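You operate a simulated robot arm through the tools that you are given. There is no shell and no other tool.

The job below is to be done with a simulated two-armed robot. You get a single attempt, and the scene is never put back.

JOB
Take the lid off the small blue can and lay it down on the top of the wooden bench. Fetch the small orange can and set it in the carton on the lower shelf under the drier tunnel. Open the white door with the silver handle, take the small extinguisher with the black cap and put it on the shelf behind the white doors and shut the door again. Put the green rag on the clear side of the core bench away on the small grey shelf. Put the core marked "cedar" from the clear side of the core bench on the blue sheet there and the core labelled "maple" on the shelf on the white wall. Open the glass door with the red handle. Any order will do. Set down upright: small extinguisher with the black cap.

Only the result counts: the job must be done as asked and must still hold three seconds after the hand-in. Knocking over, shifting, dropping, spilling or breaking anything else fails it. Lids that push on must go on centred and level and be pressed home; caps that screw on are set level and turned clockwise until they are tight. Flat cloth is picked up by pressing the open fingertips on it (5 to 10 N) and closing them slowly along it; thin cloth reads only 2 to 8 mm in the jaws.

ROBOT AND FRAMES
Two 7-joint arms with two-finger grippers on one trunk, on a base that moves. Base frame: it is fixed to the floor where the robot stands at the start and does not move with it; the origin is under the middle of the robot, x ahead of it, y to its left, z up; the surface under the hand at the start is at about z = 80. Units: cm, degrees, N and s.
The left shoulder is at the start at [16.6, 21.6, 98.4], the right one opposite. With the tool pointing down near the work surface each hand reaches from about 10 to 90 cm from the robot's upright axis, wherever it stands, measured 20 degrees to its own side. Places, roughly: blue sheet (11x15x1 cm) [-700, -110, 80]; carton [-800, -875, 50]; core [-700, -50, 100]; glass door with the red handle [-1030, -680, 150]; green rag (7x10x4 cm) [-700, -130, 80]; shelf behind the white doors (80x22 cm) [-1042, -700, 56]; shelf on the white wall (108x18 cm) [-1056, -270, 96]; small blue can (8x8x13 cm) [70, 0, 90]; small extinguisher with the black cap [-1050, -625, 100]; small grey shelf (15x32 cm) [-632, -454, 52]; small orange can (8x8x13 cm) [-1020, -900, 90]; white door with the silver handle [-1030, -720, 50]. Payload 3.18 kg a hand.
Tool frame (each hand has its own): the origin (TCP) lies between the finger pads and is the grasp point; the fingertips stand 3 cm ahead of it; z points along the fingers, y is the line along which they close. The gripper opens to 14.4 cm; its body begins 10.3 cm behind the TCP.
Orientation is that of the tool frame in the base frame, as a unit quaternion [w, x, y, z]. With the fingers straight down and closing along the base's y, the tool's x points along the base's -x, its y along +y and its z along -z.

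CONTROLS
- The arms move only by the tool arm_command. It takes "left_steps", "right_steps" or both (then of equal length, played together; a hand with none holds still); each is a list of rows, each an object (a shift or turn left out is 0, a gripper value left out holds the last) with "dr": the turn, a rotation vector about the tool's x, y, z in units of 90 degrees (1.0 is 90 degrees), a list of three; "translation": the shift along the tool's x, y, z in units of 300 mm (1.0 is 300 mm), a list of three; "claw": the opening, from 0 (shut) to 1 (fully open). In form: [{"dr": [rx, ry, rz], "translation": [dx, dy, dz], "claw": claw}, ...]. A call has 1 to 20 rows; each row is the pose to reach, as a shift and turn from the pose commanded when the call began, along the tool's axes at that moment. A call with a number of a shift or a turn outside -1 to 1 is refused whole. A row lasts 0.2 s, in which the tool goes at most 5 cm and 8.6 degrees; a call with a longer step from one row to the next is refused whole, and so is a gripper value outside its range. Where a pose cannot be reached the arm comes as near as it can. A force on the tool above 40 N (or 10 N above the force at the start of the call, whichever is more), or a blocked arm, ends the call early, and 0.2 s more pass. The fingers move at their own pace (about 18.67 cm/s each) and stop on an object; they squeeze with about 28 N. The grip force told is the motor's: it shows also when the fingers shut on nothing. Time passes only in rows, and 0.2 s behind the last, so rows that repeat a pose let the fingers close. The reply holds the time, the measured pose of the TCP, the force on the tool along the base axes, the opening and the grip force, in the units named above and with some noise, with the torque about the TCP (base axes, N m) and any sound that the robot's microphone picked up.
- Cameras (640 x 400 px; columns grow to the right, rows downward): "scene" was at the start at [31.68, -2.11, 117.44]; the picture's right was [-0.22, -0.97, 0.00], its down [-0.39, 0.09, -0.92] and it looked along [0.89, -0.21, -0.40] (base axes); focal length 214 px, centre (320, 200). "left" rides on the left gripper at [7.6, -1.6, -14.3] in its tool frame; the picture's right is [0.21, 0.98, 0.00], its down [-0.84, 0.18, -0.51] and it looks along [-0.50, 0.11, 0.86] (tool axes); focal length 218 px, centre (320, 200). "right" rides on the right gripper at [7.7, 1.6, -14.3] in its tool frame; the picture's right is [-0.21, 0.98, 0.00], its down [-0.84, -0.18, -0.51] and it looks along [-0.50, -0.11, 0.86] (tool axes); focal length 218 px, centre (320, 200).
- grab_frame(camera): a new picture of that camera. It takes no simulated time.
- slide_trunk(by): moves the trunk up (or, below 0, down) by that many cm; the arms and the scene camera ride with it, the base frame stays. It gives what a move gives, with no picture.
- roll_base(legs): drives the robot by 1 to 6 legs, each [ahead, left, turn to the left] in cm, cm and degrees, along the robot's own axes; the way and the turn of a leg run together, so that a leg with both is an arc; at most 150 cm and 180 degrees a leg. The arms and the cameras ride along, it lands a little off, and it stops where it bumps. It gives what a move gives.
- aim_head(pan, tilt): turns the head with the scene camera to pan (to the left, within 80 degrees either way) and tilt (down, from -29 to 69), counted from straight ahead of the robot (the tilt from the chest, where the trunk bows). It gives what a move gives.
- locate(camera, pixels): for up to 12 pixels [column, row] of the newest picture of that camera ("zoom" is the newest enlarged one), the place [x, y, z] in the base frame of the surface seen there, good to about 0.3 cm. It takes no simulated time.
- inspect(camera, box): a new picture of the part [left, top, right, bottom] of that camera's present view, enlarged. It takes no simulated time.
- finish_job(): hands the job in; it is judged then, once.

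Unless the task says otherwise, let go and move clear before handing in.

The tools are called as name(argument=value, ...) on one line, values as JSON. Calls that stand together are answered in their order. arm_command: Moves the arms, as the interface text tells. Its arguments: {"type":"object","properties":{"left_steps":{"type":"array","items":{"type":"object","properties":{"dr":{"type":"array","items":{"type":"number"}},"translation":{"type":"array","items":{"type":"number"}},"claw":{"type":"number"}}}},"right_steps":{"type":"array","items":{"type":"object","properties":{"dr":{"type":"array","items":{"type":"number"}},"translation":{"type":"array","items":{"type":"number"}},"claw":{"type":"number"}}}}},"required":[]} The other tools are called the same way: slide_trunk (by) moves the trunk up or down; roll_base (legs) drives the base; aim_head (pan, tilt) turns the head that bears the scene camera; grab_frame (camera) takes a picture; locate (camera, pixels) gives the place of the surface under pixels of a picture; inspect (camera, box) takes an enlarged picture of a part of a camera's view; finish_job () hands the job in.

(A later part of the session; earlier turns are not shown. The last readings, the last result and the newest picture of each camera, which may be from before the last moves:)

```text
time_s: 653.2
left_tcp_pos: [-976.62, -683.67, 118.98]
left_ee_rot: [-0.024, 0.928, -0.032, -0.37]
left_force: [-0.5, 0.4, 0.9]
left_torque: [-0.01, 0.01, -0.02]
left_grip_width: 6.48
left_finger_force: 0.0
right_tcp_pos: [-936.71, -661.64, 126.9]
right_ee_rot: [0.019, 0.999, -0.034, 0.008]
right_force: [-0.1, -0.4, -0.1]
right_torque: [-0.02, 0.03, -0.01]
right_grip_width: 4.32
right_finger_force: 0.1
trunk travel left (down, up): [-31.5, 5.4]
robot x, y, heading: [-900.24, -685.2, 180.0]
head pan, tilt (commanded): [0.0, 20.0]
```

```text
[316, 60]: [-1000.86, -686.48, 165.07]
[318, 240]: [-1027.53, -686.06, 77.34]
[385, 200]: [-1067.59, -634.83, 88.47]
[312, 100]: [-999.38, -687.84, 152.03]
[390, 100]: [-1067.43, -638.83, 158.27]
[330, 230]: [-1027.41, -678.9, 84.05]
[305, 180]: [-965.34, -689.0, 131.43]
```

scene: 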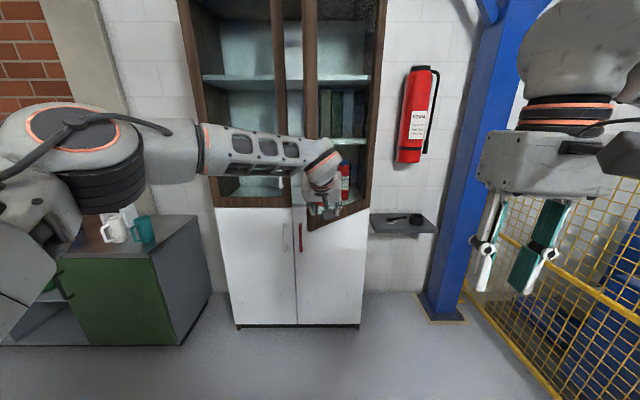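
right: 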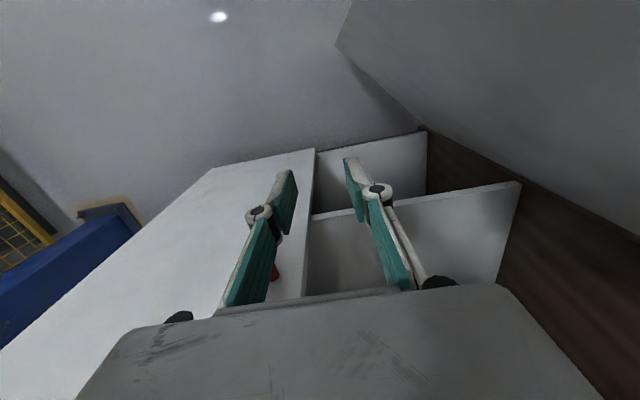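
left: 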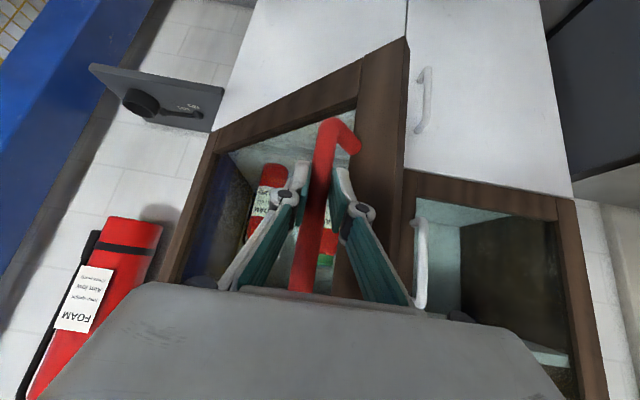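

The door's free end is at [-999, -688]. I close the fist, shift left of that edge and go in past it, then push the door wider from inside.

arm_command(left_steps=[{"translation": [0, 0, 0], "claw": 0.2}, {"translation": [0, 0, 0], "claw": 0}, {"translation": [0, 0, 0], "claw": 0}])

roll_base(legs=[[0, 14.8, 0], [30, 0, 0]])

grab_frame(camera="scene")

grab_frame(camera="left")

```text
time_s: 654.0
left_tcp_pos: [-976.71, -683.71, 119.0]
left_ee_rot: [-0.024, 0.928, -0.033, -0.37]
left_force: [-0.1, -0.4, 0.4]
left_torque: [-0.02, 0.02, -0.02]
left_grip_width: 0.05
left_finger_force: 27.4
right_tcp_pos: [-936.81, -661.59, 127.09]
right_ee_rot: [0.019, 0.999, -0.034, 0.008]
right_force: [0.0, 0.1, -0.1]
right_torque: [-0.02, -0.01, 0.01]
right_grip_width: 4.3
right_finger_force: 0.0
trunk travel left (down, up): [-31.5, 5.4]
robot x, y, heading: [-900.19, -685.25, 179.8]
head pan, tilt (commanded): [0.0, 20.0]
```

```text
time_s: 657.6
left_tcp_pos: [-1006.4, -698.67, 118.99]
left_ee_rot: [-0.024, 0.928, -0.033, -0.37]
left_force: [-0.1, -0.2, 0.1]
left_torque: [0.01, 0.0, 0.0]
left_grip_width: 0.01
left_finger_force: 28.2
right_tcp_pos: [-966.56, -676.59, 126.94]
right_ee_rot: [0.019, 0.999, -0.034, 0.009]
right_force: [-0.5, -0.3, 0.5]
right_torque: [0.0, -0.02, 0.04]
right_grip_width: 4.32
right_finger_force: 0.1
trunk travel left (down, up): [-31.5, 5.4]
robot x, y, heading: [-930.19, -699.91, 179.8]
head pan, tilt (commanded): [0.0, 20.0]
```

```text
taken
```

scene: 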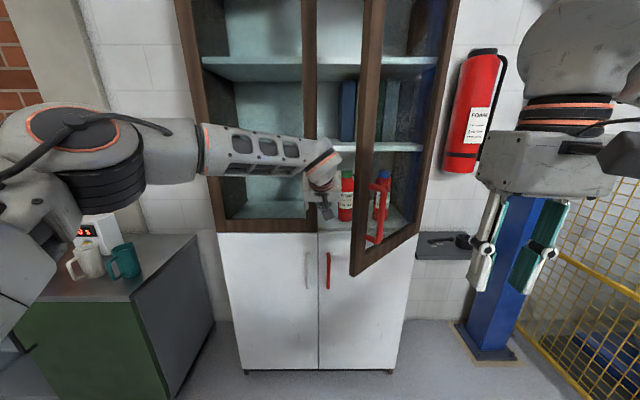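

```text
taken
```

left: 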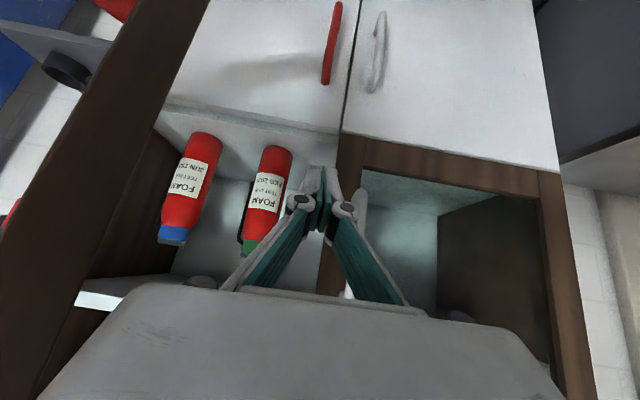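

The fist is left of the door's free edge. I pull the right hand back a little, go 10 cm further in, and then push to +y gently with the arm.

arm_command(right_steps=[{"translation": [0.06, -0.06, 0]}, {"translation": [0.12, -0.13, 0]}, {"translation": [0.12, -0.2, 0]}, {"translation": [0.12, -0.2, 0]}])

roll_base(legs=[[10, 0, 0]])

arm_command(left_steps=[{"translation": [0, -0.04, 0]}, {"translation": [0, -0.08, 0]}, {"translation": [0, -0.12, 0]}, {"translation": [0, -0.16, 0]}, {"translation": [0, -0.2, 0]}, {"translation": [0, -0.24, 0]}, {"translation": [0, -0.28, 0]}, {"translation": [0, -0.32, 0]}, {"translation": [0, -0.36, 0]}, {"translation": [0, -0.4, 0]}, {"translation": [0, -0.44, 0]}, {"translation": [0, -0.48, 0]}])

grab_frame(camera="scene")

```text
time_s: 658.6
left_tcp_pos: [-1006.38, -698.86, 118.99]
left_ee_rot: [-0.023, 0.928, -0.032, -0.37]
left_force: [0.6, -0.2, 0.4]
left_torque: [0.04, 0.01, -0.01]
left_grip_width: 0.02
left_finger_force: 28.3
right_tcp_pos: [-962.39, -671.01, 126.92]
right_ee_rot: [0.02, 0.999, -0.033, 0.008]
right_force: [-0.6, -0.2, -0.7]
right_torque: [0.03, -0.02, 0.0]
right_grip_width: 4.32
right_finger_force: 0.1
trunk travel left (down, up): [-31.5, 5.4]
robot x, y, heading: [-930.29, -700.34, 179.7]
head pan, tilt (commanded): [0.0, 20.0]
```

```text
time_s: 659.7
left_tcp_pos: [-1016.19, -698.68, 118.98]
left_ee_rot: [-0.023, 0.928, -0.031, -0.37]
left_force: [-0.1, 1.1, 0.0]
left_torque: [-0.02, 0.0, 0.04]
left_grip_width: 0.0
left_finger_force: 27.9
right_tcp_pos: [-972.16, -670.95, 126.92]
right_ee_rot: [0.018, 0.999, -0.034, 0.008]
right_force: [-0.9, 0.1, 0.1]
right_torque: [-0.01, -0.05, 0.01]
right_grip_width: 4.33
right_finger_force: 0.0
trunk travel left (down, up): [-31.5, 5.4]
robot x, y, heading: [-939.7, -700.2, 179.9]
head pan, tilt (commanded): [0.0, 20.0]
```

```text
time_s: 661.8
left_tcp_pos: [-1020.4, -698.32, 121.22]
left_ee_rot: [-0.028, 0.927, 0.048, -0.37]
left_force: [0.3, -0.6, -0.7]
left_torque: [0.03, -0.02, 0.02]
left_grip_width: 0.0
left_finger_force: 28.0
right_tcp_pos: [-972.1, -670.87, 126.9]
right_ee_rot: [0.019, 0.999, -0.033, 0.008]
right_force: [0.0, 0.1, 0.3]
right_torque: [-0.02, -0.01, 0.0]
right_grip_width: 4.3
right_finger_force: 0.1
trunk travel left (down, up): [-31.5, 5.4]
robot x, y, heading: [-939.61, -700.54, 179.9]
head pan, tilt (commanded): [0.0, 20.0]
stopped in row 10 (left hand): the arm was blocked; the commanded pose is now the measured one
```

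```text
taken
```

scene: 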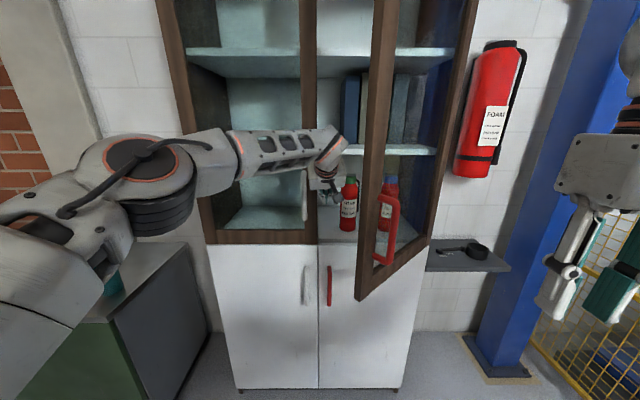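

The arm was blocked without moving sideways. I look closely at what the fist touches.

inspect(camera="scene", box=[280, 110, 440, 260])

locate(camera="zoom", pixels=[[270, 205], [275, 250], [290, 190], [400, 190], [420, 230], [180, 150], [210, 110], [250, 100], [330, 100], [345, 250], [170, 200], [380, 60]])

grab_frame(camera="left")

```text
2.67 times, centred on (360, 185) of scene
```

zoom: 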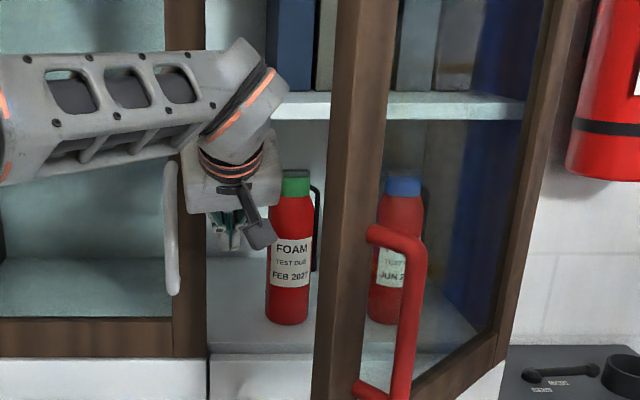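

```text
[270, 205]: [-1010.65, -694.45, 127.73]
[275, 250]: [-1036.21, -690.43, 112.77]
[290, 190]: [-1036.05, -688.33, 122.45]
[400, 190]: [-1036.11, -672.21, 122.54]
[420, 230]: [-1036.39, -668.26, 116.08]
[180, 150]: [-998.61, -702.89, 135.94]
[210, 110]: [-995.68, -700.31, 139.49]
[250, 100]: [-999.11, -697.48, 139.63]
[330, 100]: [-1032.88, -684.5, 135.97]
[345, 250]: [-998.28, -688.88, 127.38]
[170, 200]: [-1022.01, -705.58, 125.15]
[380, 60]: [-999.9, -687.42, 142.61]
```

```text
taken
```

left: 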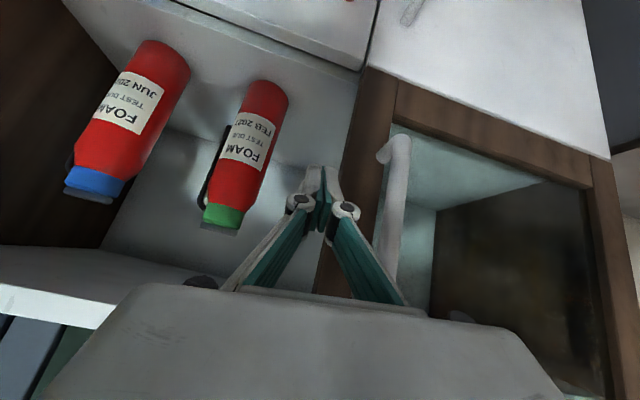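

The wrist ball met the door's end face, which cannot turn it. I withdraw, yaw the hand about 48 degrees right so it lies along the door's inner face, and push it that way instead.

roll_base(legs=[[-28, 3, 0]])

arm_command(left_steps=[{"translation": [0, 0, 0], "dr": [0.052, 0.007, 0.055]}, {"translation": [0, 0, 0], "dr": [0.104, 0.013, 0.11]}, {"translation": [0, 0, 0], "dr": [0.156, 0.02, 0.165]}, {"translation": [0, 0, 0], "dr": [0.208, 0.027, 0.22]}, {"translation": [0, 0, 0], "dr": [0.26, 0.033, 0.275]}, {"translation": [0, 0, 0], "dr": [0.312, 0.04, 0.33]}, {"translation": [0, 0, 0], "dr": [0.364, 0.047, 0.386]}, {"translation": [0, 0, 0], "dr": [0.364, 0.047, 0.386]}])

grab_frame(camera="scene")

```text
time_s: 663.7
left_tcp_pos: [-992.12, -700.98, 121.41]
left_ee_rot: [-0.031, 0.927, 0.045, -0.37]
left_force: [-0.1, 0.3, -0.1]
left_torque: [-0.02, -0.02, -0.01]
left_grip_width: 0.01
left_finger_force: 28.7
right_tcp_pos: [-943.81, -673.91, 126.93]
right_ee_rot: [0.018, 0.999, -0.034, 0.008]
right_force: [-0.1, 0.5, 0.8]
right_torque: [-0.01, 0.02, -0.01]
right_grip_width: 4.33
right_finger_force: 0.0
trunk travel left (down, up): [-31.5, 5.4]
robot x, y, heading: [-911.72, -703.57, 179.6]
head pan, tilt (commanded): [0.0, 20.0]
```

```text
time_s: 665.5
left_tcp_pos: [-992.18, -700.93, 121.37]
left_ee_rot: [-0.118, 0.911, -0.176, -0.353]
left_force: [-0.3, -0.2, 0.1]
left_torque: [-0.01, -0.01, -0.02]
left_grip_width: 0.0
left_finger_force: 28.3
left hand out of reach, approached as far as the arm can: row 5, 6, 7, 8
right_tcp_pos: [-943.82, -673.83, 126.92]
right_ee_rot: [0.019, 0.999, -0.034, 0.008]
right_force: [0.5, 0.8, 0.1]
right_torque: [0.0, 0.02, 0.01]
right_grip_width: 4.33
right_finger_force: 0.0
trunk travel left (down, up): [-31.5, 5.4]
robot x, y, heading: [-911.59, -703.61, 179.8]
head pan, tilt (commanded): [0.0, 20.0]
```

```text
taken
```

scene: 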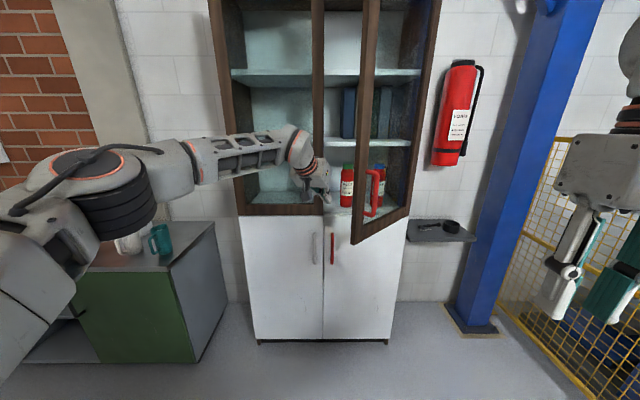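

The hand yawed 29 degrees and then ran out of reach. I draw it in 9 cm and complete the yaw.

arm_command(left_steps=[{"translation": [0.069, -0.04, -0.06]}, {"translation": [0.138, -0.08, -0.12]}, {"translation": [0.207, -0.121, -0.18], "dr": [0.05, 0.007, 0.053]}, {"translation": [0.207, -0.121, -0.18], "dr": [0.1, 0.014, 0.107]}, {"translation": [0.207, -0.121, -0.18], "dr": [0.152, 0.02, 0.16]}, {"translation": [0.207, -0.121, -0.18], "dr": [0.152, 0.02, 0.16]}])

grab_frame(camera="scene")

```text
time_s: 666.9
left_tcp_pos: [-983.33, -700.99, 121.42]
left_ee_rot: [-0.156, 0.886, -0.279, -0.336]
left_force: [-0.3, 0.0, -0.1]
left_torque: [0.03, 0.02, 0.0]
left_grip_width: 0.01
left_finger_force: 27.2
left hand out of reach, approached as far as the arm can: row 5, 6
right_tcp_pos: [-944.06, -673.9, 126.82]
right_ee_rot: [0.019, 0.999, -0.034, 0.007]
right_force: [-1.0, 0.3, -0.6]
right_torque: [0.02, 0.0, -0.01]
right_grip_width: 4.32
right_finger_force: 0.2
trunk travel left (down, up): [-31.5, 5.4]
robot x, y, heading: [-911.53, -703.86, 179.8]
head pan, tilt (commanded): [0.0, 20.0]
```

```text
taken
```

scene: 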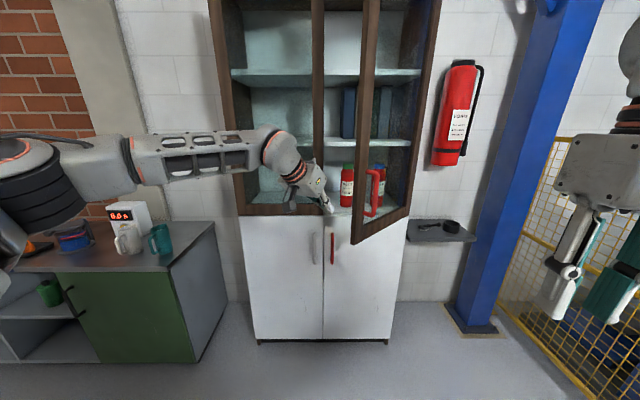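

The hand now points along the door's inner face. I roll to the gap and slide it in behind the open door along its own axis.

roll_base(legs=[[14.1, -0.9, 0], [12, -11, 0]])

grab_frame(camera="scene")

grab_frame(camera="left")

```text
time_s: 669.4
left_tcp_pos: [-1008.88, -689.0, 121.4]
left_ee_rot: [-0.157, 0.885, -0.28, -0.336]
left_force: [-0.2, 0.5, -0.2]
left_torque: [0.03, 0.02, -0.01]
left_grip_width: 0.0
left_finger_force: 28.0
right_tcp_pos: [-969.41, -662.08, 126.79]
right_ee_rot: [0.019, 0.999, -0.036, 0.008]
right_force: [0.0, 0.6, 0.3]
right_torque: [0.01, -0.04, -0.01]
right_grip_width: 4.34
right_finger_force: 0.0
trunk travel left (down, up): [-31.5, 5.4]
robot x, y, heading: [-937.41, -691.66, 179.6]
head pan, tilt (commanded): [0.0, 20.0]
```

```text
taken
```

scene: 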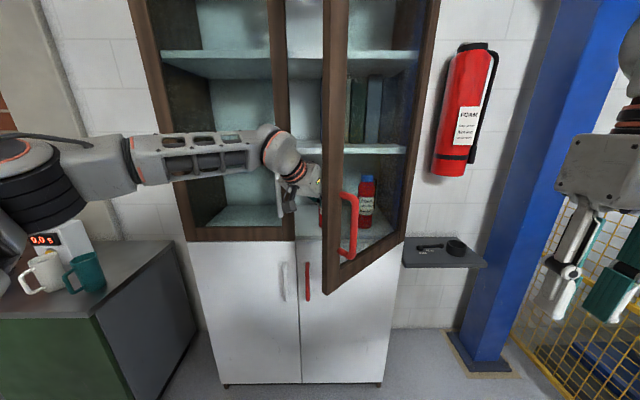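

```text
taken
```

left: 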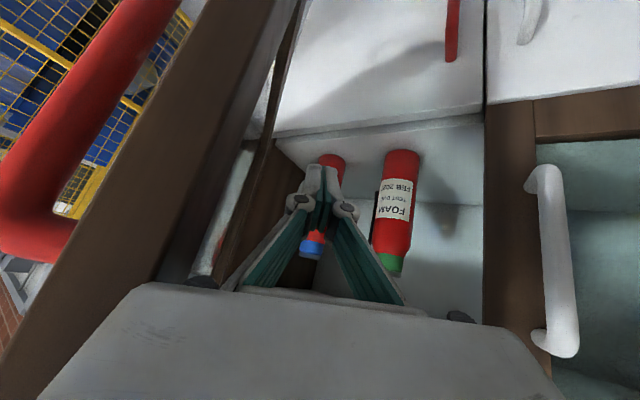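

The hand is inside the door's edge. I slide it 14 cm further in, then push outward (+x, +y).

roll_base(legs=[[10, -9, 0]])

roll_base(legs=[[-4, -4.5, 0], [-3, -5, 0]])

grab_frame(camera="scene")

grab_frame(camera="left")

```text
time_s: 670.9
left_tcp_pos: [-1018.54, -680.12, 121.53]
left_ee_rot: [-0.157, 0.885, -0.28, -0.336]
left_force: [-0.5, -0.2, 0.3]
left_torque: [-0.03, -0.01, 0.02]
left_grip_width: 0.0
left_finger_force: 27.9
right_tcp_pos: [-979.17, -653.19, 126.9]
right_ee_rot: [0.018, 0.999, -0.035, 0.008]
right_force: [-0.1, 0.2, -0.1]
right_torque: [0.0, -0.07, 0.04]
right_grip_width: 4.32
right_finger_force: 0.2
trunk travel left (down, up): [-31.5, 5.4]
robot x, y, heading: [-946.74, -682.71, 179.7]
head pan, tilt (commanded): [0.0, 20.0]
```

```text
time_s: 672.7
left_tcp_pos: [-1011.55, -670.99, 121.53]
left_ee_rot: [-0.157, 0.885, -0.281, -0.336]
left_force: [0.2, 0.4, -0.1]
left_torque: [-0.02, -0.01, 0.0]
left_grip_width: 0.0
left_finger_force: 28.6
right_tcp_pos: [-972.21, -643.76, 126.86]
right_ee_rot: [0.019, 0.999, -0.035, 0.008]
right_force: [-0.1, -0.6, 0.0]
right_torque: [-0.04, 0.04, -0.02]
right_grip_width: 4.3
right_finger_force: 0.1
trunk travel left (down, up): [-31.5, 5.4]
robot x, y, heading: [-939.64, -673.4, 179.5]
head pan, tilt (commanded): [0.0, 20.0]
```

```text
taken
```

scene: 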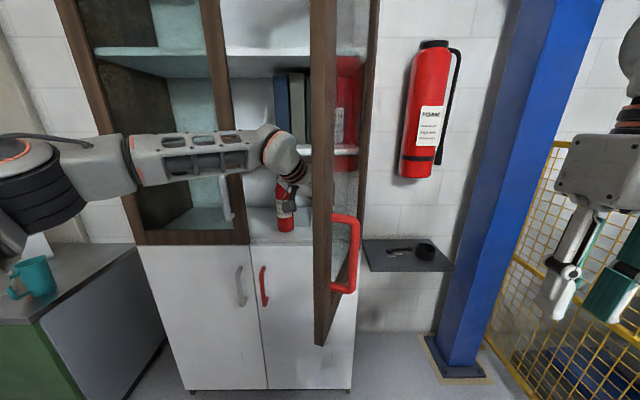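

```text
taken
```

left: 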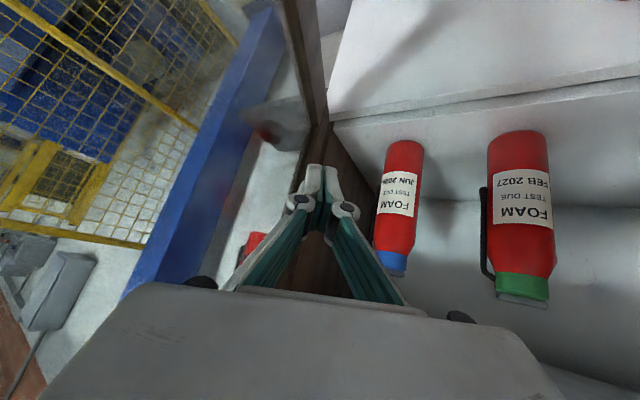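

The door is opening well, about 70 degrees now. I push 8 cm further to +y.

roll_base(legs=[[-2, -5, 0], [-1, -4, 0]])

grab_frame(camera="scene")

locate(camera="scene", pixels=[[318, 100], [320, 330], [315, 200], [345, 60], [355, 250], [310, 150]])

```text
time_s: 674.5
left_tcp_pos: [-1008.6, -661.8, 121.33]
left_ee_rot: [-0.156, 0.885, -0.28, -0.337]
left_force: [0.1, 0.4, 0.1]
left_torque: [-0.04, 0.02, 0.02]
left_grip_width: 0.01
left_finger_force: 28.6
right_tcp_pos: [-969.14, -634.88, 126.76]
right_ee_rot: [0.019, 0.999, -0.035, 0.008]
right_force: [-0.3, 0.1, -0.5]
right_torque: [-0.01, -0.03, 0.03]
right_grip_width: 4.31
right_finger_force: 0.0
trunk travel left (down, up): [-31.5, 5.4]
robot x, y, heading: [-936.86, -664.63, 179.5]
head pan, tilt (commanded): [0.0, 20.0]
```

```text
taken
```

scene: 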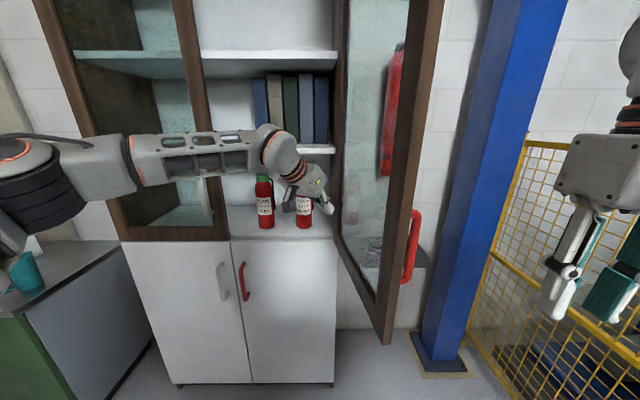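

```text
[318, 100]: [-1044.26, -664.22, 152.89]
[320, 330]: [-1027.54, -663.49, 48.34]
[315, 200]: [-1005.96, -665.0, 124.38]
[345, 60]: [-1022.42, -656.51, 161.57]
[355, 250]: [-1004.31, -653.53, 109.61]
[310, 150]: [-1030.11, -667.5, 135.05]
```

The glass door stands wide open, about 95 degrees. I withdraw the hand straight back and look over the result.

roll_base(legs=[[-40, 0, 0]])

grab_frame(camera="scene")

locate(camera="scene", pixels=[[250, 250], [238, 250], [215, 300], [250, 310], [385, 150], [395, 250]])

```text
time_s: 677.0
left_tcp_pos: [-967.93, -662.5, 121.34]
left_ee_rot: [-0.156, 0.886, -0.278, -0.337]
left_force: [0.6, 0.1, 0.0]
left_torque: [0.02, 0.02, 0.01]
left_grip_width: 0.01
left_finger_force: 28.1
right_tcp_pos: [-928.59, -635.17, 126.89]
right_ee_rot: [0.018, 0.999, -0.033, 0.007]
right_force: [-0.1, 0.0, -0.4]
right_torque: [-0.01, 0.06, 0.01]
right_grip_width: 4.32
right_finger_force: 0.0
trunk travel left (down, up): [-31.5, 5.4]
robot x, y, heading: [-896.16, -664.6, 179.8]
head pan, tilt (commanded): [0.0, 20.0]
```

```text
taken
```

scene: 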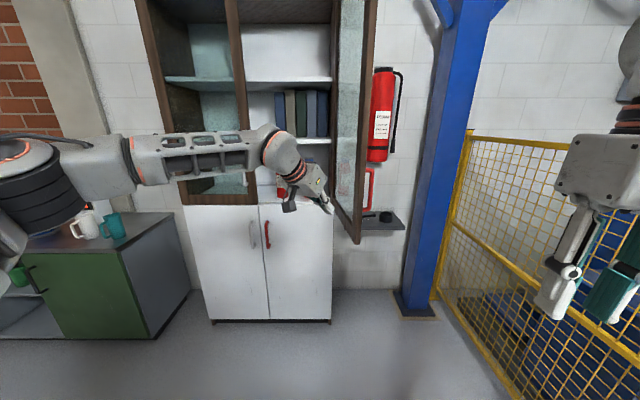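

```text
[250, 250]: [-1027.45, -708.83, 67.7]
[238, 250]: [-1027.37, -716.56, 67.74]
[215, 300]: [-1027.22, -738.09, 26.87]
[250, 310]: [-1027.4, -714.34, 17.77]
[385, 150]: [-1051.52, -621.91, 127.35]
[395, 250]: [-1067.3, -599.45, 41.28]
```

Both results hold. I fold the left arm back to a compact downward pose for travelling to the orange can.

arm_command(left_steps=[{"translation": [0.094, -0.013, -0.087], "dr": [-0.053, -0.007, -0.056]}, {"translation": [0.189, -0.027, -0.175], "dr": [-0.106, -0.014, -0.113]}, {"translation": [0.283, -0.04, -0.262], "dr": [-0.16, -0.021, -0.17]}, {"translation": [0.378, -0.053, -0.349], "dr": [-0.213, -0.028, -0.226]}, {"translation": [0.472, -0.067, -0.437], "dr": [-0.266, -0.035, -0.282]}, {"translation": [0.567, -0.08, -0.524], "dr": [-0.319, -0.042, -0.339]}, {"translation": [0.567, -0.08, -0.524], "dr": [-0.319, -0.042, -0.339]}])

arm_command(left_steps=[{"translation": [0.05, 0.04, 0], "dr": [0, 0.08, 0]}, {"translation": [0.1, 0.08, 0], "dr": [0, 0.16, 0]}, {"translation": [0.12, 0.12, 0], "dr": [0, 0.24, 0]}, {"translation": [0.14, 0.16, 0], "dr": [0, 0.32, 0]}, {"translation": [0.14, 0.2, 0], "dr": [0, 0.4, 0]}, {"translation": [0.14, 0.24, 0], "dr": [0, 0.48, 0]}, {"translation": [0.14, 0.24, 0], "dr": [0, 0.48, 0]}])

slide_trunk(by=-10)

aim_head(pan=50, tilt=15)

grab_frame(camera="scene")

```text
time_s: 678.6
left_tcp_pos: [-947.97, -674.46, 121.42]
left_ee_rot: [-0.025, 0.927, 0.06, -0.37]
left_force: [-0.2, 0.3, -0.3]
left_torque: [0.02, -0.03, -0.01]
left_grip_width: 0.03
left_finger_force: 28.3
right_tcp_pos: [-928.71, -635.17, 126.94]
right_ee_rot: [0.019, 0.999, -0.032, 0.009]
right_force: [-0.6, -0.5, -0.2]
right_torque: [0.02, -0.05, 0.01]
right_grip_width: 4.31
right_finger_force: 0.1
trunk travel left (down, up): [-31.5, 5.4]
robot x, y, heading: [-896.1, -664.59, 179.9]
head pan, tilt (commanded): [0.0, 20.0]
```

```text
time_s: 680.2
left_tcp_pos: [-944.21, -680.95, 118.06]
left_ee_rot: [-0.045, 0.998, 0.044, -0.003]
left_force: [-0.5, 0.2, 0.1]
left_torque: [-0.03, 0.02, -0.02]
left_grip_width: 0.02
left_finger_force: 27.1
right_tcp_pos: [-928.65, -635.07, 126.94]
right_ee_rot: [0.018, 0.999, -0.032, 0.008]
right_force: [-0.1, 0.6, -0.1]
right_torque: [0.01, 0.04, 0.0]
right_grip_width: 4.34
right_finger_force: 0.0
trunk travel left (down, up): [-31.5, 5.4]
robot x, y, heading: [-896.29, -664.47, 180.1]
head pan, tilt (commanded): [0.0, 20.0]
```

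```text
time_s: 681.5
left_tcp_pos: [-944.13, -681.06, 108.14]
left_ee_rot: [-0.046, 0.998, 0.046, -0.005]
left_force: [0.2, -1.2, -0.2]
left_torque: [0.0, 0.02, -0.02]
left_grip_width: 0.03
left_finger_force: 27.6
right_tcp_pos: [-928.5, -635.3, 116.9]
right_ee_rot: [0.019, 0.999, -0.032, 0.007]
right_force: [0.5, -0.5, 0.6]
right_torque: [0.01, 0.05, -0.02]
right_grip_width: 4.3
right_finger_force: 0.0
trunk travel left (down, up): [-21.5, 15.4]
robot x, y, heading: [-896.24, -664.59, 180.0]
head pan, tilt (commanded): [0.0, 20.0]
```

```text
time_s: 682.7
left_tcp_pos: [-944.37, -681.03, 108.0]
left_ee_rot: [-0.044, 0.998, 0.047, -0.003]
left_force: [-1.0, -0.2, -0.4]
left_torque: [-0.01, 0.01, 0.01]
left_grip_width: 0.0
left_finger_force: 27.7
right_tcp_pos: [-928.64, -635.22, 116.88]
right_ee_rot: [0.019, 0.999, -0.032, 0.008]
right_force: [0.8, -0.2, 0.0]
right_torque: [0.0, 0.01, 0.0]
right_grip_width: 4.32
right_finger_force: 0.0
trunk travel left (down, up): [-21.5, 15.4]
robot x, y, heading: [-896.44, -664.63, 179.7]
head pan, tilt (commanded): [50.0, 15.0]
```

```text
taken
```

scene: 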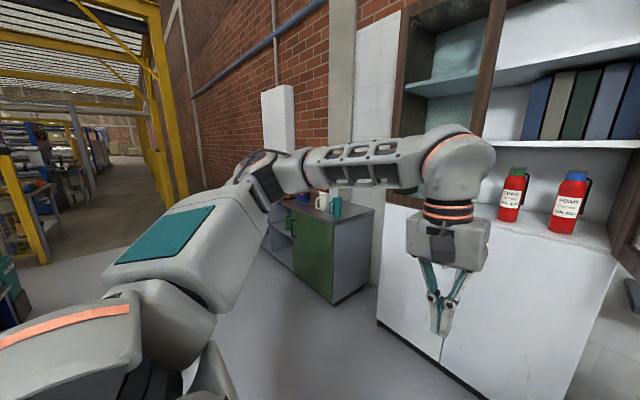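

The way along -y looks free. I roll left 150 cm along the aisle and look at the counter.

roll_base(legs=[[0, 100, 0], [0, 80, 0]])

aim_head(pan=25, tilt=20)

grab_frame(camera="scene")

```text
time_s: 698.8
left_tcp_pos: [-942.6, -861.93, 107.98]
left_ee_rot: [-0.045, 0.998, 0.054, -0.004]
left_force: [0.3, 0.4, 0.1]
left_torque: [-0.02, 0.01, 0.0]
left_grip_width: 0.0
left_finger_force: 28.3
right_tcp_pos: [-927.64, -815.93, 116.95]
right_ee_rot: [0.018, 1.0, -0.024, 0.008]
right_force: [0.5, 0.3, 0.5]
right_torque: [-0.03, 0.04, 0.01]
right_grip_width: 4.33
right_finger_force: 0.0
trunk travel left (down, up): [-21.5, 15.4]
robot x, y, heading: [-894.78, -845.02, -179.0]
head pan, tilt (commanded): [50.0, 15.0]
```

```text
time_s: 699.7
left_tcp_pos: [-942.67, -861.79, 107.96]
left_ee_rot: [-0.046, 0.997, 0.054, -0.004]
left_force: [0.1, -1.1, 0.1]
left_torque: [0.02, -0.02, -0.02]
left_grip_width: 0.03
left_finger_force: 27.6
right_tcp_pos: [-927.67, -815.95, 116.86]
right_ee_rot: [0.019, 1.0, -0.024, 0.009]
right_force: [0.8, 0.3, 0.9]
right_torque: [0.04, 0.03, -0.02]
right_grip_width: 4.35
right_finger_force: 0.0
trunk travel left (down, up): [-21.5, 15.4]
robot x, y, heading: [-895.25, -844.75, -179.0]
head pan, tilt (commanded): [25.0, 20.0]
```

```text
taken
```

scene: 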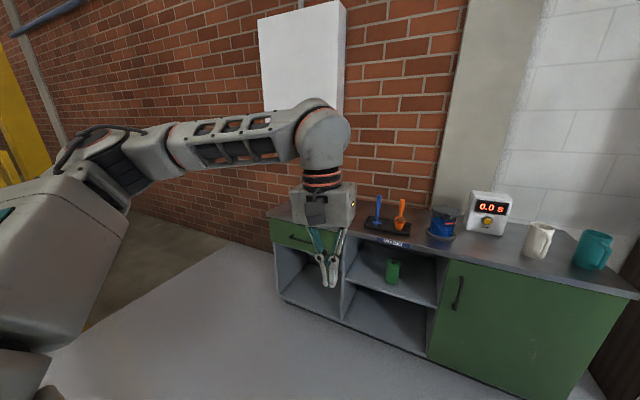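

The counter's left end is hidden behind my gripper. I roll 35 cm further left and look again.

roll_base(legs=[[0, 38, -1]])

aim_head(pan=0, tilt=20)

grab_frame(camera="scene")

```text
time_s: 703.6
left_tcp_pos: [-942.86, -899.17, 107.93]
left_ee_rot: [-0.045, 0.998, 0.041, -0.003]
left_force: [-0.8, 0.3, 0.7]
left_torque: [0.0, 0.01, 0.02]
left_grip_width: 0.0
left_finger_force: 27.9
right_tcp_pos: [-926.9, -853.44, 116.81]
right_ee_rot: [0.019, 0.999, -0.035, 0.007]
right_force: [-0.6, 0.2, -0.7]
right_torque: [-0.02, -0.01, 0.01]
right_grip_width: 4.34
right_finger_force: 0.1
trunk travel left (down, up): [-21.5, 15.4]
robot x, y, heading: [-894.52, -882.49, 179.5]
head pan, tilt (commanded): [25.0, 20.0]
```

```text
time_s: 704.5
left_tcp_pos: [-942.77, -899.1, 107.98]
left_ee_rot: [-0.045, 0.998, 0.042, -0.003]
left_force: [-0.3, -0.5, 0.5]
left_torque: [0.0, 0.02, 0.0]
left_grip_width: 0.0
left_finger_force: 27.7
right_tcp_pos: [-926.94, -853.32, 116.78]
right_ee_rot: [0.019, 0.999, -0.036, 0.008]
right_force: [0.5, -0.7, 0.2]
right_torque: [0.05, 0.01, -0.01]
right_grip_width: 4.34
right_finger_force: 0.1
trunk travel left (down, up): [-21.5, 15.4]
robot x, y, heading: [-894.93, -883.2, 179.6]
head pan, tilt (commanded): [0.0, 20.0]
```

```text
taken
```

scene: 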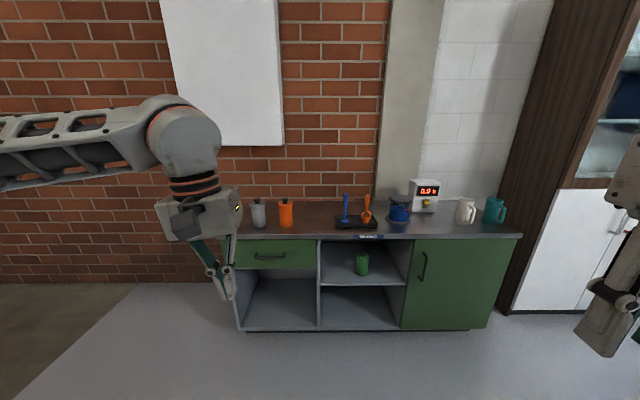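

The small orange can stands on the counter at (285, 213), next to a grey-white can (258, 213). I zoom and locate them.

inspect(camera="scene", box=[230, 185, 400, 280])

locate(camera="zoom", pixels=[[205, 60], [205, 75], [205, 110], [205, 140], [185, 110], [225, 110], [105, 110], [85, 110], [128, 110], [205, 55], [380, 140], [20, 180]])

```text
3.76 times, centred on (315, 232) of scene
```

zoom: 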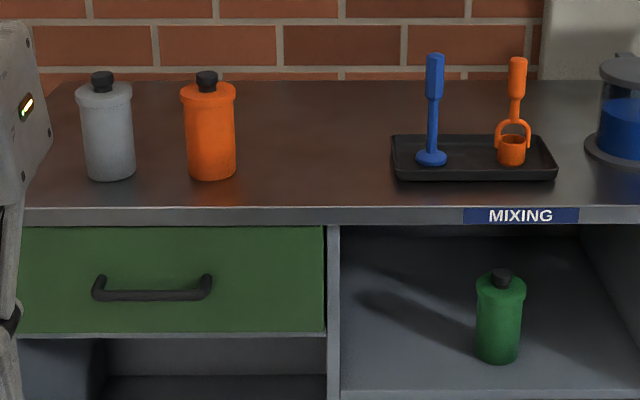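

```text
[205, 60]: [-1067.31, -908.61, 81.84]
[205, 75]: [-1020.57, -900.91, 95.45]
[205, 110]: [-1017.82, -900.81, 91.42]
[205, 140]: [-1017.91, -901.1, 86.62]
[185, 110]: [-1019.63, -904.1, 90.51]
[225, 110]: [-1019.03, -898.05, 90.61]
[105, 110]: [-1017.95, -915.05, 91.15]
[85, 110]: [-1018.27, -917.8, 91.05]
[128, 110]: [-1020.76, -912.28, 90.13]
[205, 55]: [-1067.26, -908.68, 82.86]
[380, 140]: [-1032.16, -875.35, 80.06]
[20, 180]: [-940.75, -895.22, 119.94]
```

The orange can is at [-1021.3, -900.8] with a lid like the blue one's (flange at z 91.6 to 93), so I must grip its body below the flange. First I turn round to see the carton under the drier tunnel.

roll_base(legs=[[-5, 0, 0], [0, 0, 178]])

aim_head(pan=0, tilt=30)

grab_frame(camera="scene")

```text
time_s: 712.7
left_tcp_pos: [-840.92, -869.21, 107.9]
left_ee_rot: [0.003, -0.02, 0.999, -0.046]
left_force: [0.1, 0.8, 0.1]
left_torque: [-0.04, 0.0, -0.02]
left_grip_width: 0.0
left_finger_force: 28.2
right_tcp_pos: [-858.92, -914.27, 116.97]
right_ee_rot: [-0.008, 0.059, 0.998, 0.019]
right_force: [-0.3, -0.4, 0.7]
right_torque: [-0.03, 0.01, -0.01]
right_grip_width: 4.35
right_finger_force: 0.0
trunk travel left (down, up): [-21.5, 15.4]
robot x, y, heading: [-889.48, -882.89, -3.1]
head pan, tilt (commanded): [0.0, 20.0]
```

```text
time_s: 713.4
left_tcp_pos: [-840.9, -869.28, 107.79]
left_ee_rot: [0.002, -0.018, 0.999, -0.046]
left_force: [-0.2, 0.8, 0.5]
left_torque: [0.01, 0.02, 0.0]
left_grip_width: 0.02
left_finger_force: 27.9
right_tcp_pos: [-858.95, -914.18, 116.9]
right_ee_rot: [-0.008, 0.06, 0.998, 0.019]
right_force: [-0.3, 0.1, 0.9]
right_torque: [-0.01, -0.01, 0.02]
right_grip_width: 4.32
right_finger_force: 0.0
trunk travel left (down, up): [-21.5, 15.4]
robot x, y, heading: [-889.91, -882.91, -3.0]
head pan, tilt (commanded): [0.0, 30.0]
```

```text
taken
```

scene: 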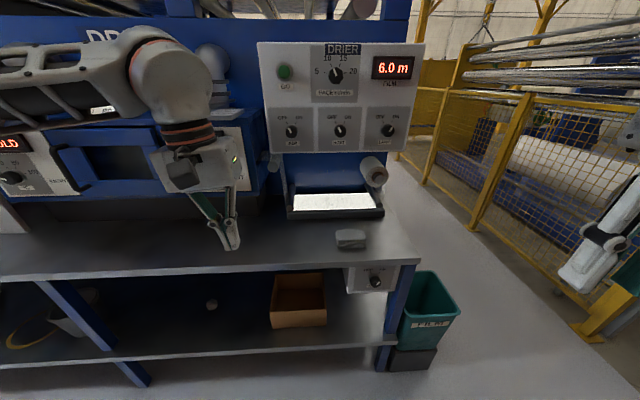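

The carton is the open box at (298, 300) on the lower shelf beneath a table top. I zoom and measure it and its headroom.

inspect(camera="scene", box=[220, 240, 420, 380])

locate(camera="zoom", pixels=[[165, 205], [335, 205], [335, 245], [165, 245], [185, 100], [320, 95], [250, 160], [250, 200], [250, 70], [250, 80], [420, 130], [250, 310]])

```text
2.86 times, centred on (320, 310) of scene
```

zoom: 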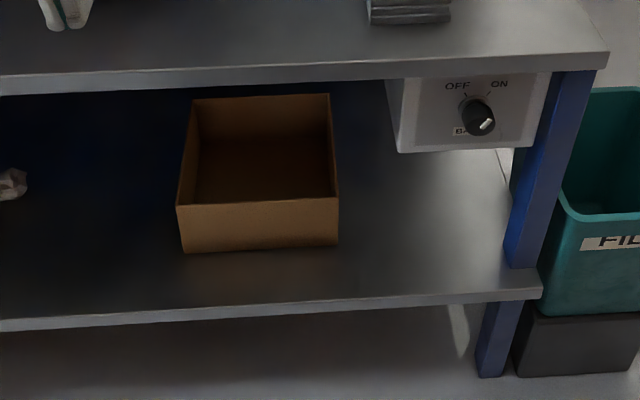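

```text
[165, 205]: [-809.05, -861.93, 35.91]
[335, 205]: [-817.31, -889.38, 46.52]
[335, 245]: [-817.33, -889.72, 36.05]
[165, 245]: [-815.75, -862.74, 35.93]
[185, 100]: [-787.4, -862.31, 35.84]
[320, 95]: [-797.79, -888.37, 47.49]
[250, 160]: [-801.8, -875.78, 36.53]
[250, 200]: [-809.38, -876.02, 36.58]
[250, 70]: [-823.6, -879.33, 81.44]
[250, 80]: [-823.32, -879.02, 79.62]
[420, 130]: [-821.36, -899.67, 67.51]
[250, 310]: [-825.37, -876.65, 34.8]
```

The carton (rim z 47, floor z 36.5, y -862 to -889, x -817 to -798) sits 6 cm behind the table's front edge (x -823.5, underside about z 78), so a forward-pitched hand can go in over its rim. I turn back to the counter and prepare the left hand pitched 43 degrees.

inspect(camera="scene", box=[255, 255, 355, 340])

locate(camera="zoom", pixels=[[200, 130], [440, 120], [190, 260], [440, 250], [315, 70], [315, 255], [315, 180], [170, 60], [315, 30], [315, 15], [315, 265], [315, 300]])

roll_base(legs=[[-10, 0, 0], [0, 0, -177]])

slide_trunk(by=-14)

```text
4.71 times, centred on (305, 298) of scene
```

zoom: 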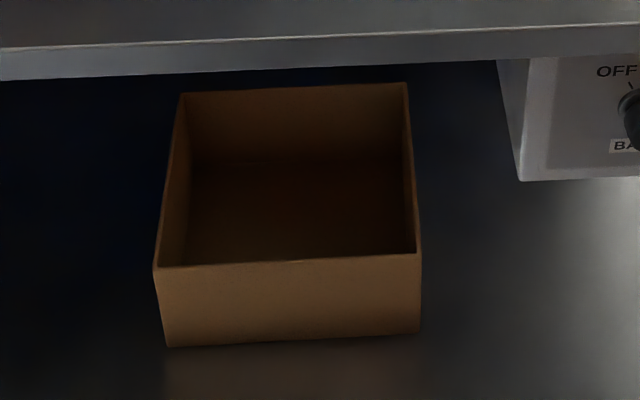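

```text
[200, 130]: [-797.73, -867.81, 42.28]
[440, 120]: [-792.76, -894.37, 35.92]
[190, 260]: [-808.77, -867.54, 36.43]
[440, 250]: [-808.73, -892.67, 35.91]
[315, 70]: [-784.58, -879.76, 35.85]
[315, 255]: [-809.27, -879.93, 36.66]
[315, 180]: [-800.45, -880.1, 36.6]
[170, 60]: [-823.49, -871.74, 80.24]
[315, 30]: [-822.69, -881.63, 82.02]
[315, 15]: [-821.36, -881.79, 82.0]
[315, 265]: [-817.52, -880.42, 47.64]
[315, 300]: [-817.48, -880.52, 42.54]
```

```text
time_s: 721.7
left_tcp_pos: [-947.08, -900.5, 107.91]
left_ee_rot: [-0.045, 0.997, 0.062, -0.004]
left_force: [0.4, 0.2, -0.4]
left_torque: [0.02, 0.0, 0.0]
left_grip_width: 0.02
left_finger_force: 28.5
right_tcp_pos: [-933.0, -854.22, 116.95]
right_ee_rot: [0.018, 1.0, -0.014, 0.009]
right_force: [-0.3, 0.4, 0.0]
right_torque: [0.01, 0.0, 0.04]
right_grip_width: 4.3
right_finger_force: 0.1
trunk travel left (down, up): [-21.5, 15.4]
robot x, y, heading: [-899.72, -882.73, -178.0]
head pan, tilt (commanded): [0.0, 30.0]
```

```text
time_s: 723.4
left_tcp_pos: [-947.01, -900.52, 94.14]
left_ee_rot: [-0.045, 0.997, 0.063, -0.006]
left_force: [-0.3, 0.3, 0.2]
left_torque: [0.01, 0.03, 0.01]
left_grip_width: 0.0
left_finger_force: 27.6
right_tcp_pos: [-932.97, -854.11, 102.86]
right_ee_rot: [0.018, 1.0, -0.015, 0.007]
right_force: [-0.3, 0.0, 0.3]
right_torque: [-0.03, 0.04, 0.04]
right_grip_width: 4.3
right_finger_force: 0.0
trunk travel left (down, up): [-7.5, 29.4]
robot x, y, heading: [-899.83, -882.54, -178.0]
head pan, tilt (commanded): [0.0, 30.0]
```

I first take out the left hand's 5 degree roll and 7 degree yaw error, then pitch it up and stretch it forward with the jaws at 9.5 cm.

arm_command(left_steps=[{"translation": [0, 0, 0], "dr": [-0.03, 0.003, 0.04]}, {"translation": [0, 0, 0], "dr": [-0.058, 0.007, 0.08]}, {"translation": [0, 0, 0], "dr": [-0.058, 0.007, 0.08]}])

arm_command(left_steps=[{"translation": [-0.119, -0.074, 0.01], "dr": [0, -0.068, 0], "claw": 0.66}, {"translation": [-0.238, -0.148, 0.02], "dr": [0, -0.137, 0]}, {"translation": [-0.357, -0.221, 0.03], "dr": [0, -0.205, 0]}, {"translation": [-0.476, -0.295, 0.04], "dr": [0, -0.273, 0]}, {"translation": [-0.595, -0.369, 0.05], "dr": [0, -0.341, 0]}, {"translation": [-0.714, -0.443, 0.06], "dr": [0, -0.41, 0]}, {"translation": [-0.833, -0.517, 0.067], "dr": [0, -0.478, 0]}, {"translation": [-0.833, -0.517, 0.067], "dr": [0, -0.478, 0]}])

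grab_frame(camera="scene")

```text
time_s: 724.2
left_tcp_pos: [-947.09, -900.71, 93.95]
left_ee_rot: [0.001, 1.0, 0.0, 0.002]
left_force: [1.4, 0.3, 0.6]
left_torque: [-0.03, 0.0, 0.04]
left_grip_width: 0.0
left_finger_force: 28.1
right_tcp_pos: [-933.14, -854.26, 102.92]
right_ee_rot: [0.019, 1.0, -0.015, 0.009]
right_force: [1.2, -0.4, -0.4]
right_torque: [0.03, 0.0, 0.0]
right_grip_width: 4.32
right_finger_force: 0.0
trunk travel left (down, up): [-7.5, 29.4]
robot x, y, heading: [-899.76, -882.26, -178.2]
head pan, tilt (commanded): [0.0, 30.0]
```

```text
time_s: 726.0
left_tcp_pos: [-971.96, -885.01, 91.94]
left_ee_rot: [0.001, 0.931, 0.0, -0.366]
left_force: [-0.5, -0.6, -0.6]
left_torque: [-0.01, -0.02, -0.02]
left_grip_width: 9.53
left_finger_force: 0.2
right_tcp_pos: [-933.09, -854.23, 102.87]
right_ee_rot: [0.019, 1.0, -0.015, 0.009]
right_force: [0.2, -0.1, 0.1]
right_torque: [0.02, 0.02, -0.03]
right_grip_width: 4.35
right_finger_force: 0.0
trunk travel left (down, up): [-7.5, 29.4]
robot x, y, heading: [-899.71, -882.9, -178.3]
head pan, tilt (commanded): [0.0, 30.0]
```

```text
taken
```

scene: 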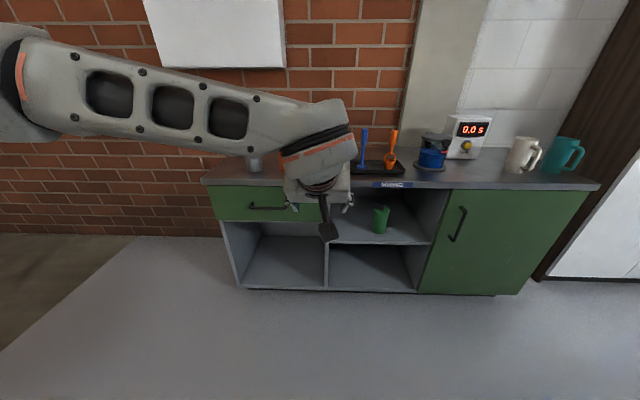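

The pose is exact. Before picking I test here, in free space, whether this hand can go down to the carton height (z 55, then 45).

arm_command(left_steps=[{"translation": [0.1, 0, 0.107]}, {"translation": [0.2, 0, 0.215]}, {"translation": [0.3, 0, 0.322]}, {"translation": [0.4, 0, 0.43]}, {"translation": [0.5, 0, 0.537]}, {"translation": [0.6, 0, 0.645]}, {"translation": [0.7, 0, 0.752]}, {"translation": [0.8, 0, 0.86]}, {"translation": [0.84, 0, 0.903]}, {"translation": [0.84, 0, 0.903]}])

arm_command(left_steps=[{"translation": [0.08, 0, 0.085]}, {"translation": [0.16, 0, 0.17]}, {"translation": [0.227, 0, 0.244]}, {"translation": [0.227, 0, 0.244]}])

```text
time_s: 728.2
left_tcp_pos: [-972.04, -885.13, 54.72]
left_ee_rot: [0.001, 0.931, 0.0, -0.366]
left_force: [1.0, 0.3, 0.7]
left_torque: [0.01, -0.03, -0.01]
left_grip_width: 9.51
left_finger_force: 0.2
right_tcp_pos: [-933.06, -854.2, 102.82]
right_ee_rot: [0.018, 1.0, -0.015, 0.008]
right_force: [-0.3, 0.3, 0.5]
right_torque: [-0.02, 0.01, -0.02]
right_grip_width: 4.3
right_finger_force: 0.1
trunk travel left (down, up): [-7.5, 29.4]
robot x, y, heading: [-899.46, -882.74, -178.0]
head pan, tilt (commanded): [0.0, 30.0]
```

```text
time_s: 729.2
left_tcp_pos: [-971.98, -885.06, 44.86]
left_ee_rot: [0.001, 0.931, 0.001, -0.366]
left_force: [-0.4, 0.2, -0.7]
left_torque: [0.01, -0.02, 0.02]
left_grip_width: 9.47
left_finger_force: 0.0
right_tcp_pos: [-933.07, -854.25, 102.97]
right_ee_rot: [0.019, 1.0, -0.015, 0.008]
right_force: [1.0, -0.2, -0.8]
right_torque: [0.0, 0.02, 0.01]
right_grip_width: 4.3
right_finger_force: 0.1
trunk travel left (down, up): [-7.5, 29.4]
robot x, y, heading: [-899.79, -882.61, -178.1]
head pan, tilt (commanded): [0.0, 30.0]
```

Even z 44.9 is reachable at the same angle. I check the wrist and forearm positions in this low pose.

grab_frame(camera="scene")

locate(camera="scene", pixels=[[300, 300], [330, 300], [320, 330], [250, 250], [200, 220], [150, 200], [340, 340], [310, 270], [280, 280], [100, 180]])

```text
taken
```

scene: 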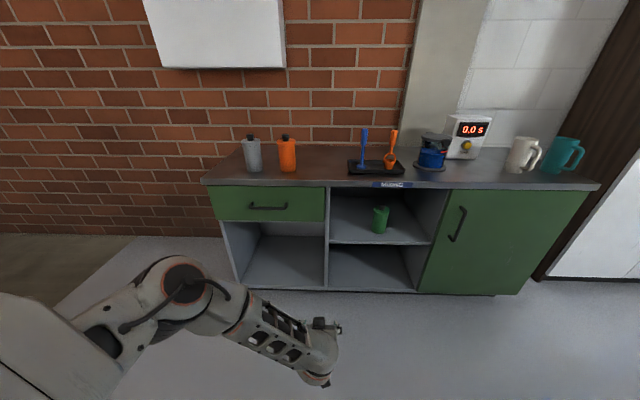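

```text
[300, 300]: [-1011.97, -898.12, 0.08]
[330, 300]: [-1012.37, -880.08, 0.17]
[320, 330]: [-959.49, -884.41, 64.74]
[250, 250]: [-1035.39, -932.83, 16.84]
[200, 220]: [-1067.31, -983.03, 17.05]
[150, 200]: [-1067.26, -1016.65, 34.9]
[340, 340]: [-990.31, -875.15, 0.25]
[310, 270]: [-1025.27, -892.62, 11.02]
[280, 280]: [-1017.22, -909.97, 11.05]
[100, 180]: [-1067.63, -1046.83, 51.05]
```

locate(camera="scene", pixels=[[310, 345], [330, 345], [265, 325], [185, 275], [325, 365], [320, 323], [335, 330], [240, 300]])

inspect(camera="scene", box=[210, 110, 380, 210])

locate(camera="zoom", pixels=[[288, 110], [288, 130], [288, 140], [288, 170], [288, 220], [270, 180], [308, 180], [160, 180], [270, 133], [310, 133], [288, 120], [288, 240]])

```text
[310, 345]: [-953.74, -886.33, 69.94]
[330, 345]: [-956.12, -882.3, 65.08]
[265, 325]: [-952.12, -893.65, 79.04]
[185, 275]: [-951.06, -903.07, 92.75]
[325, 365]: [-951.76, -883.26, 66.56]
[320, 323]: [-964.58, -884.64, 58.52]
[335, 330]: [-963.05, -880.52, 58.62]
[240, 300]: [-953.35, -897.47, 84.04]
```

```text
3.76 times, centred on (295, 160) of scene
```

zoom: 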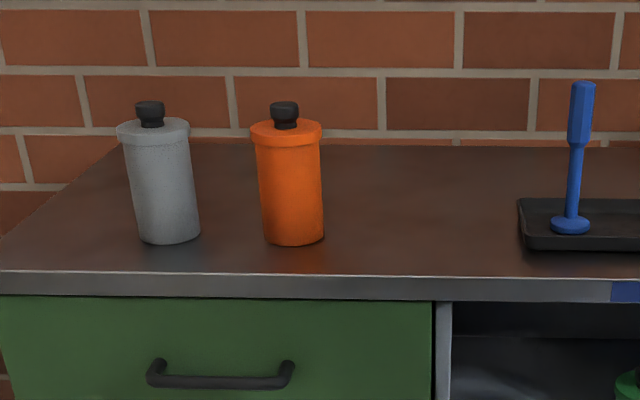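

```text
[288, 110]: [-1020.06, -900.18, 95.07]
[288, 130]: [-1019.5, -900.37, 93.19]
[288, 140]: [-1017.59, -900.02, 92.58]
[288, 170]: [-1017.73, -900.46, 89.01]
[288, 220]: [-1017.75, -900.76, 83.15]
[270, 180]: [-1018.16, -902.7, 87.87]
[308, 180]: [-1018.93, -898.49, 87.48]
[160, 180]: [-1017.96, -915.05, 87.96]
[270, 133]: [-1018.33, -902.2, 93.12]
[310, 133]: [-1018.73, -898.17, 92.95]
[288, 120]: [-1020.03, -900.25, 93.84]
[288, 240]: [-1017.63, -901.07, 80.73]
```

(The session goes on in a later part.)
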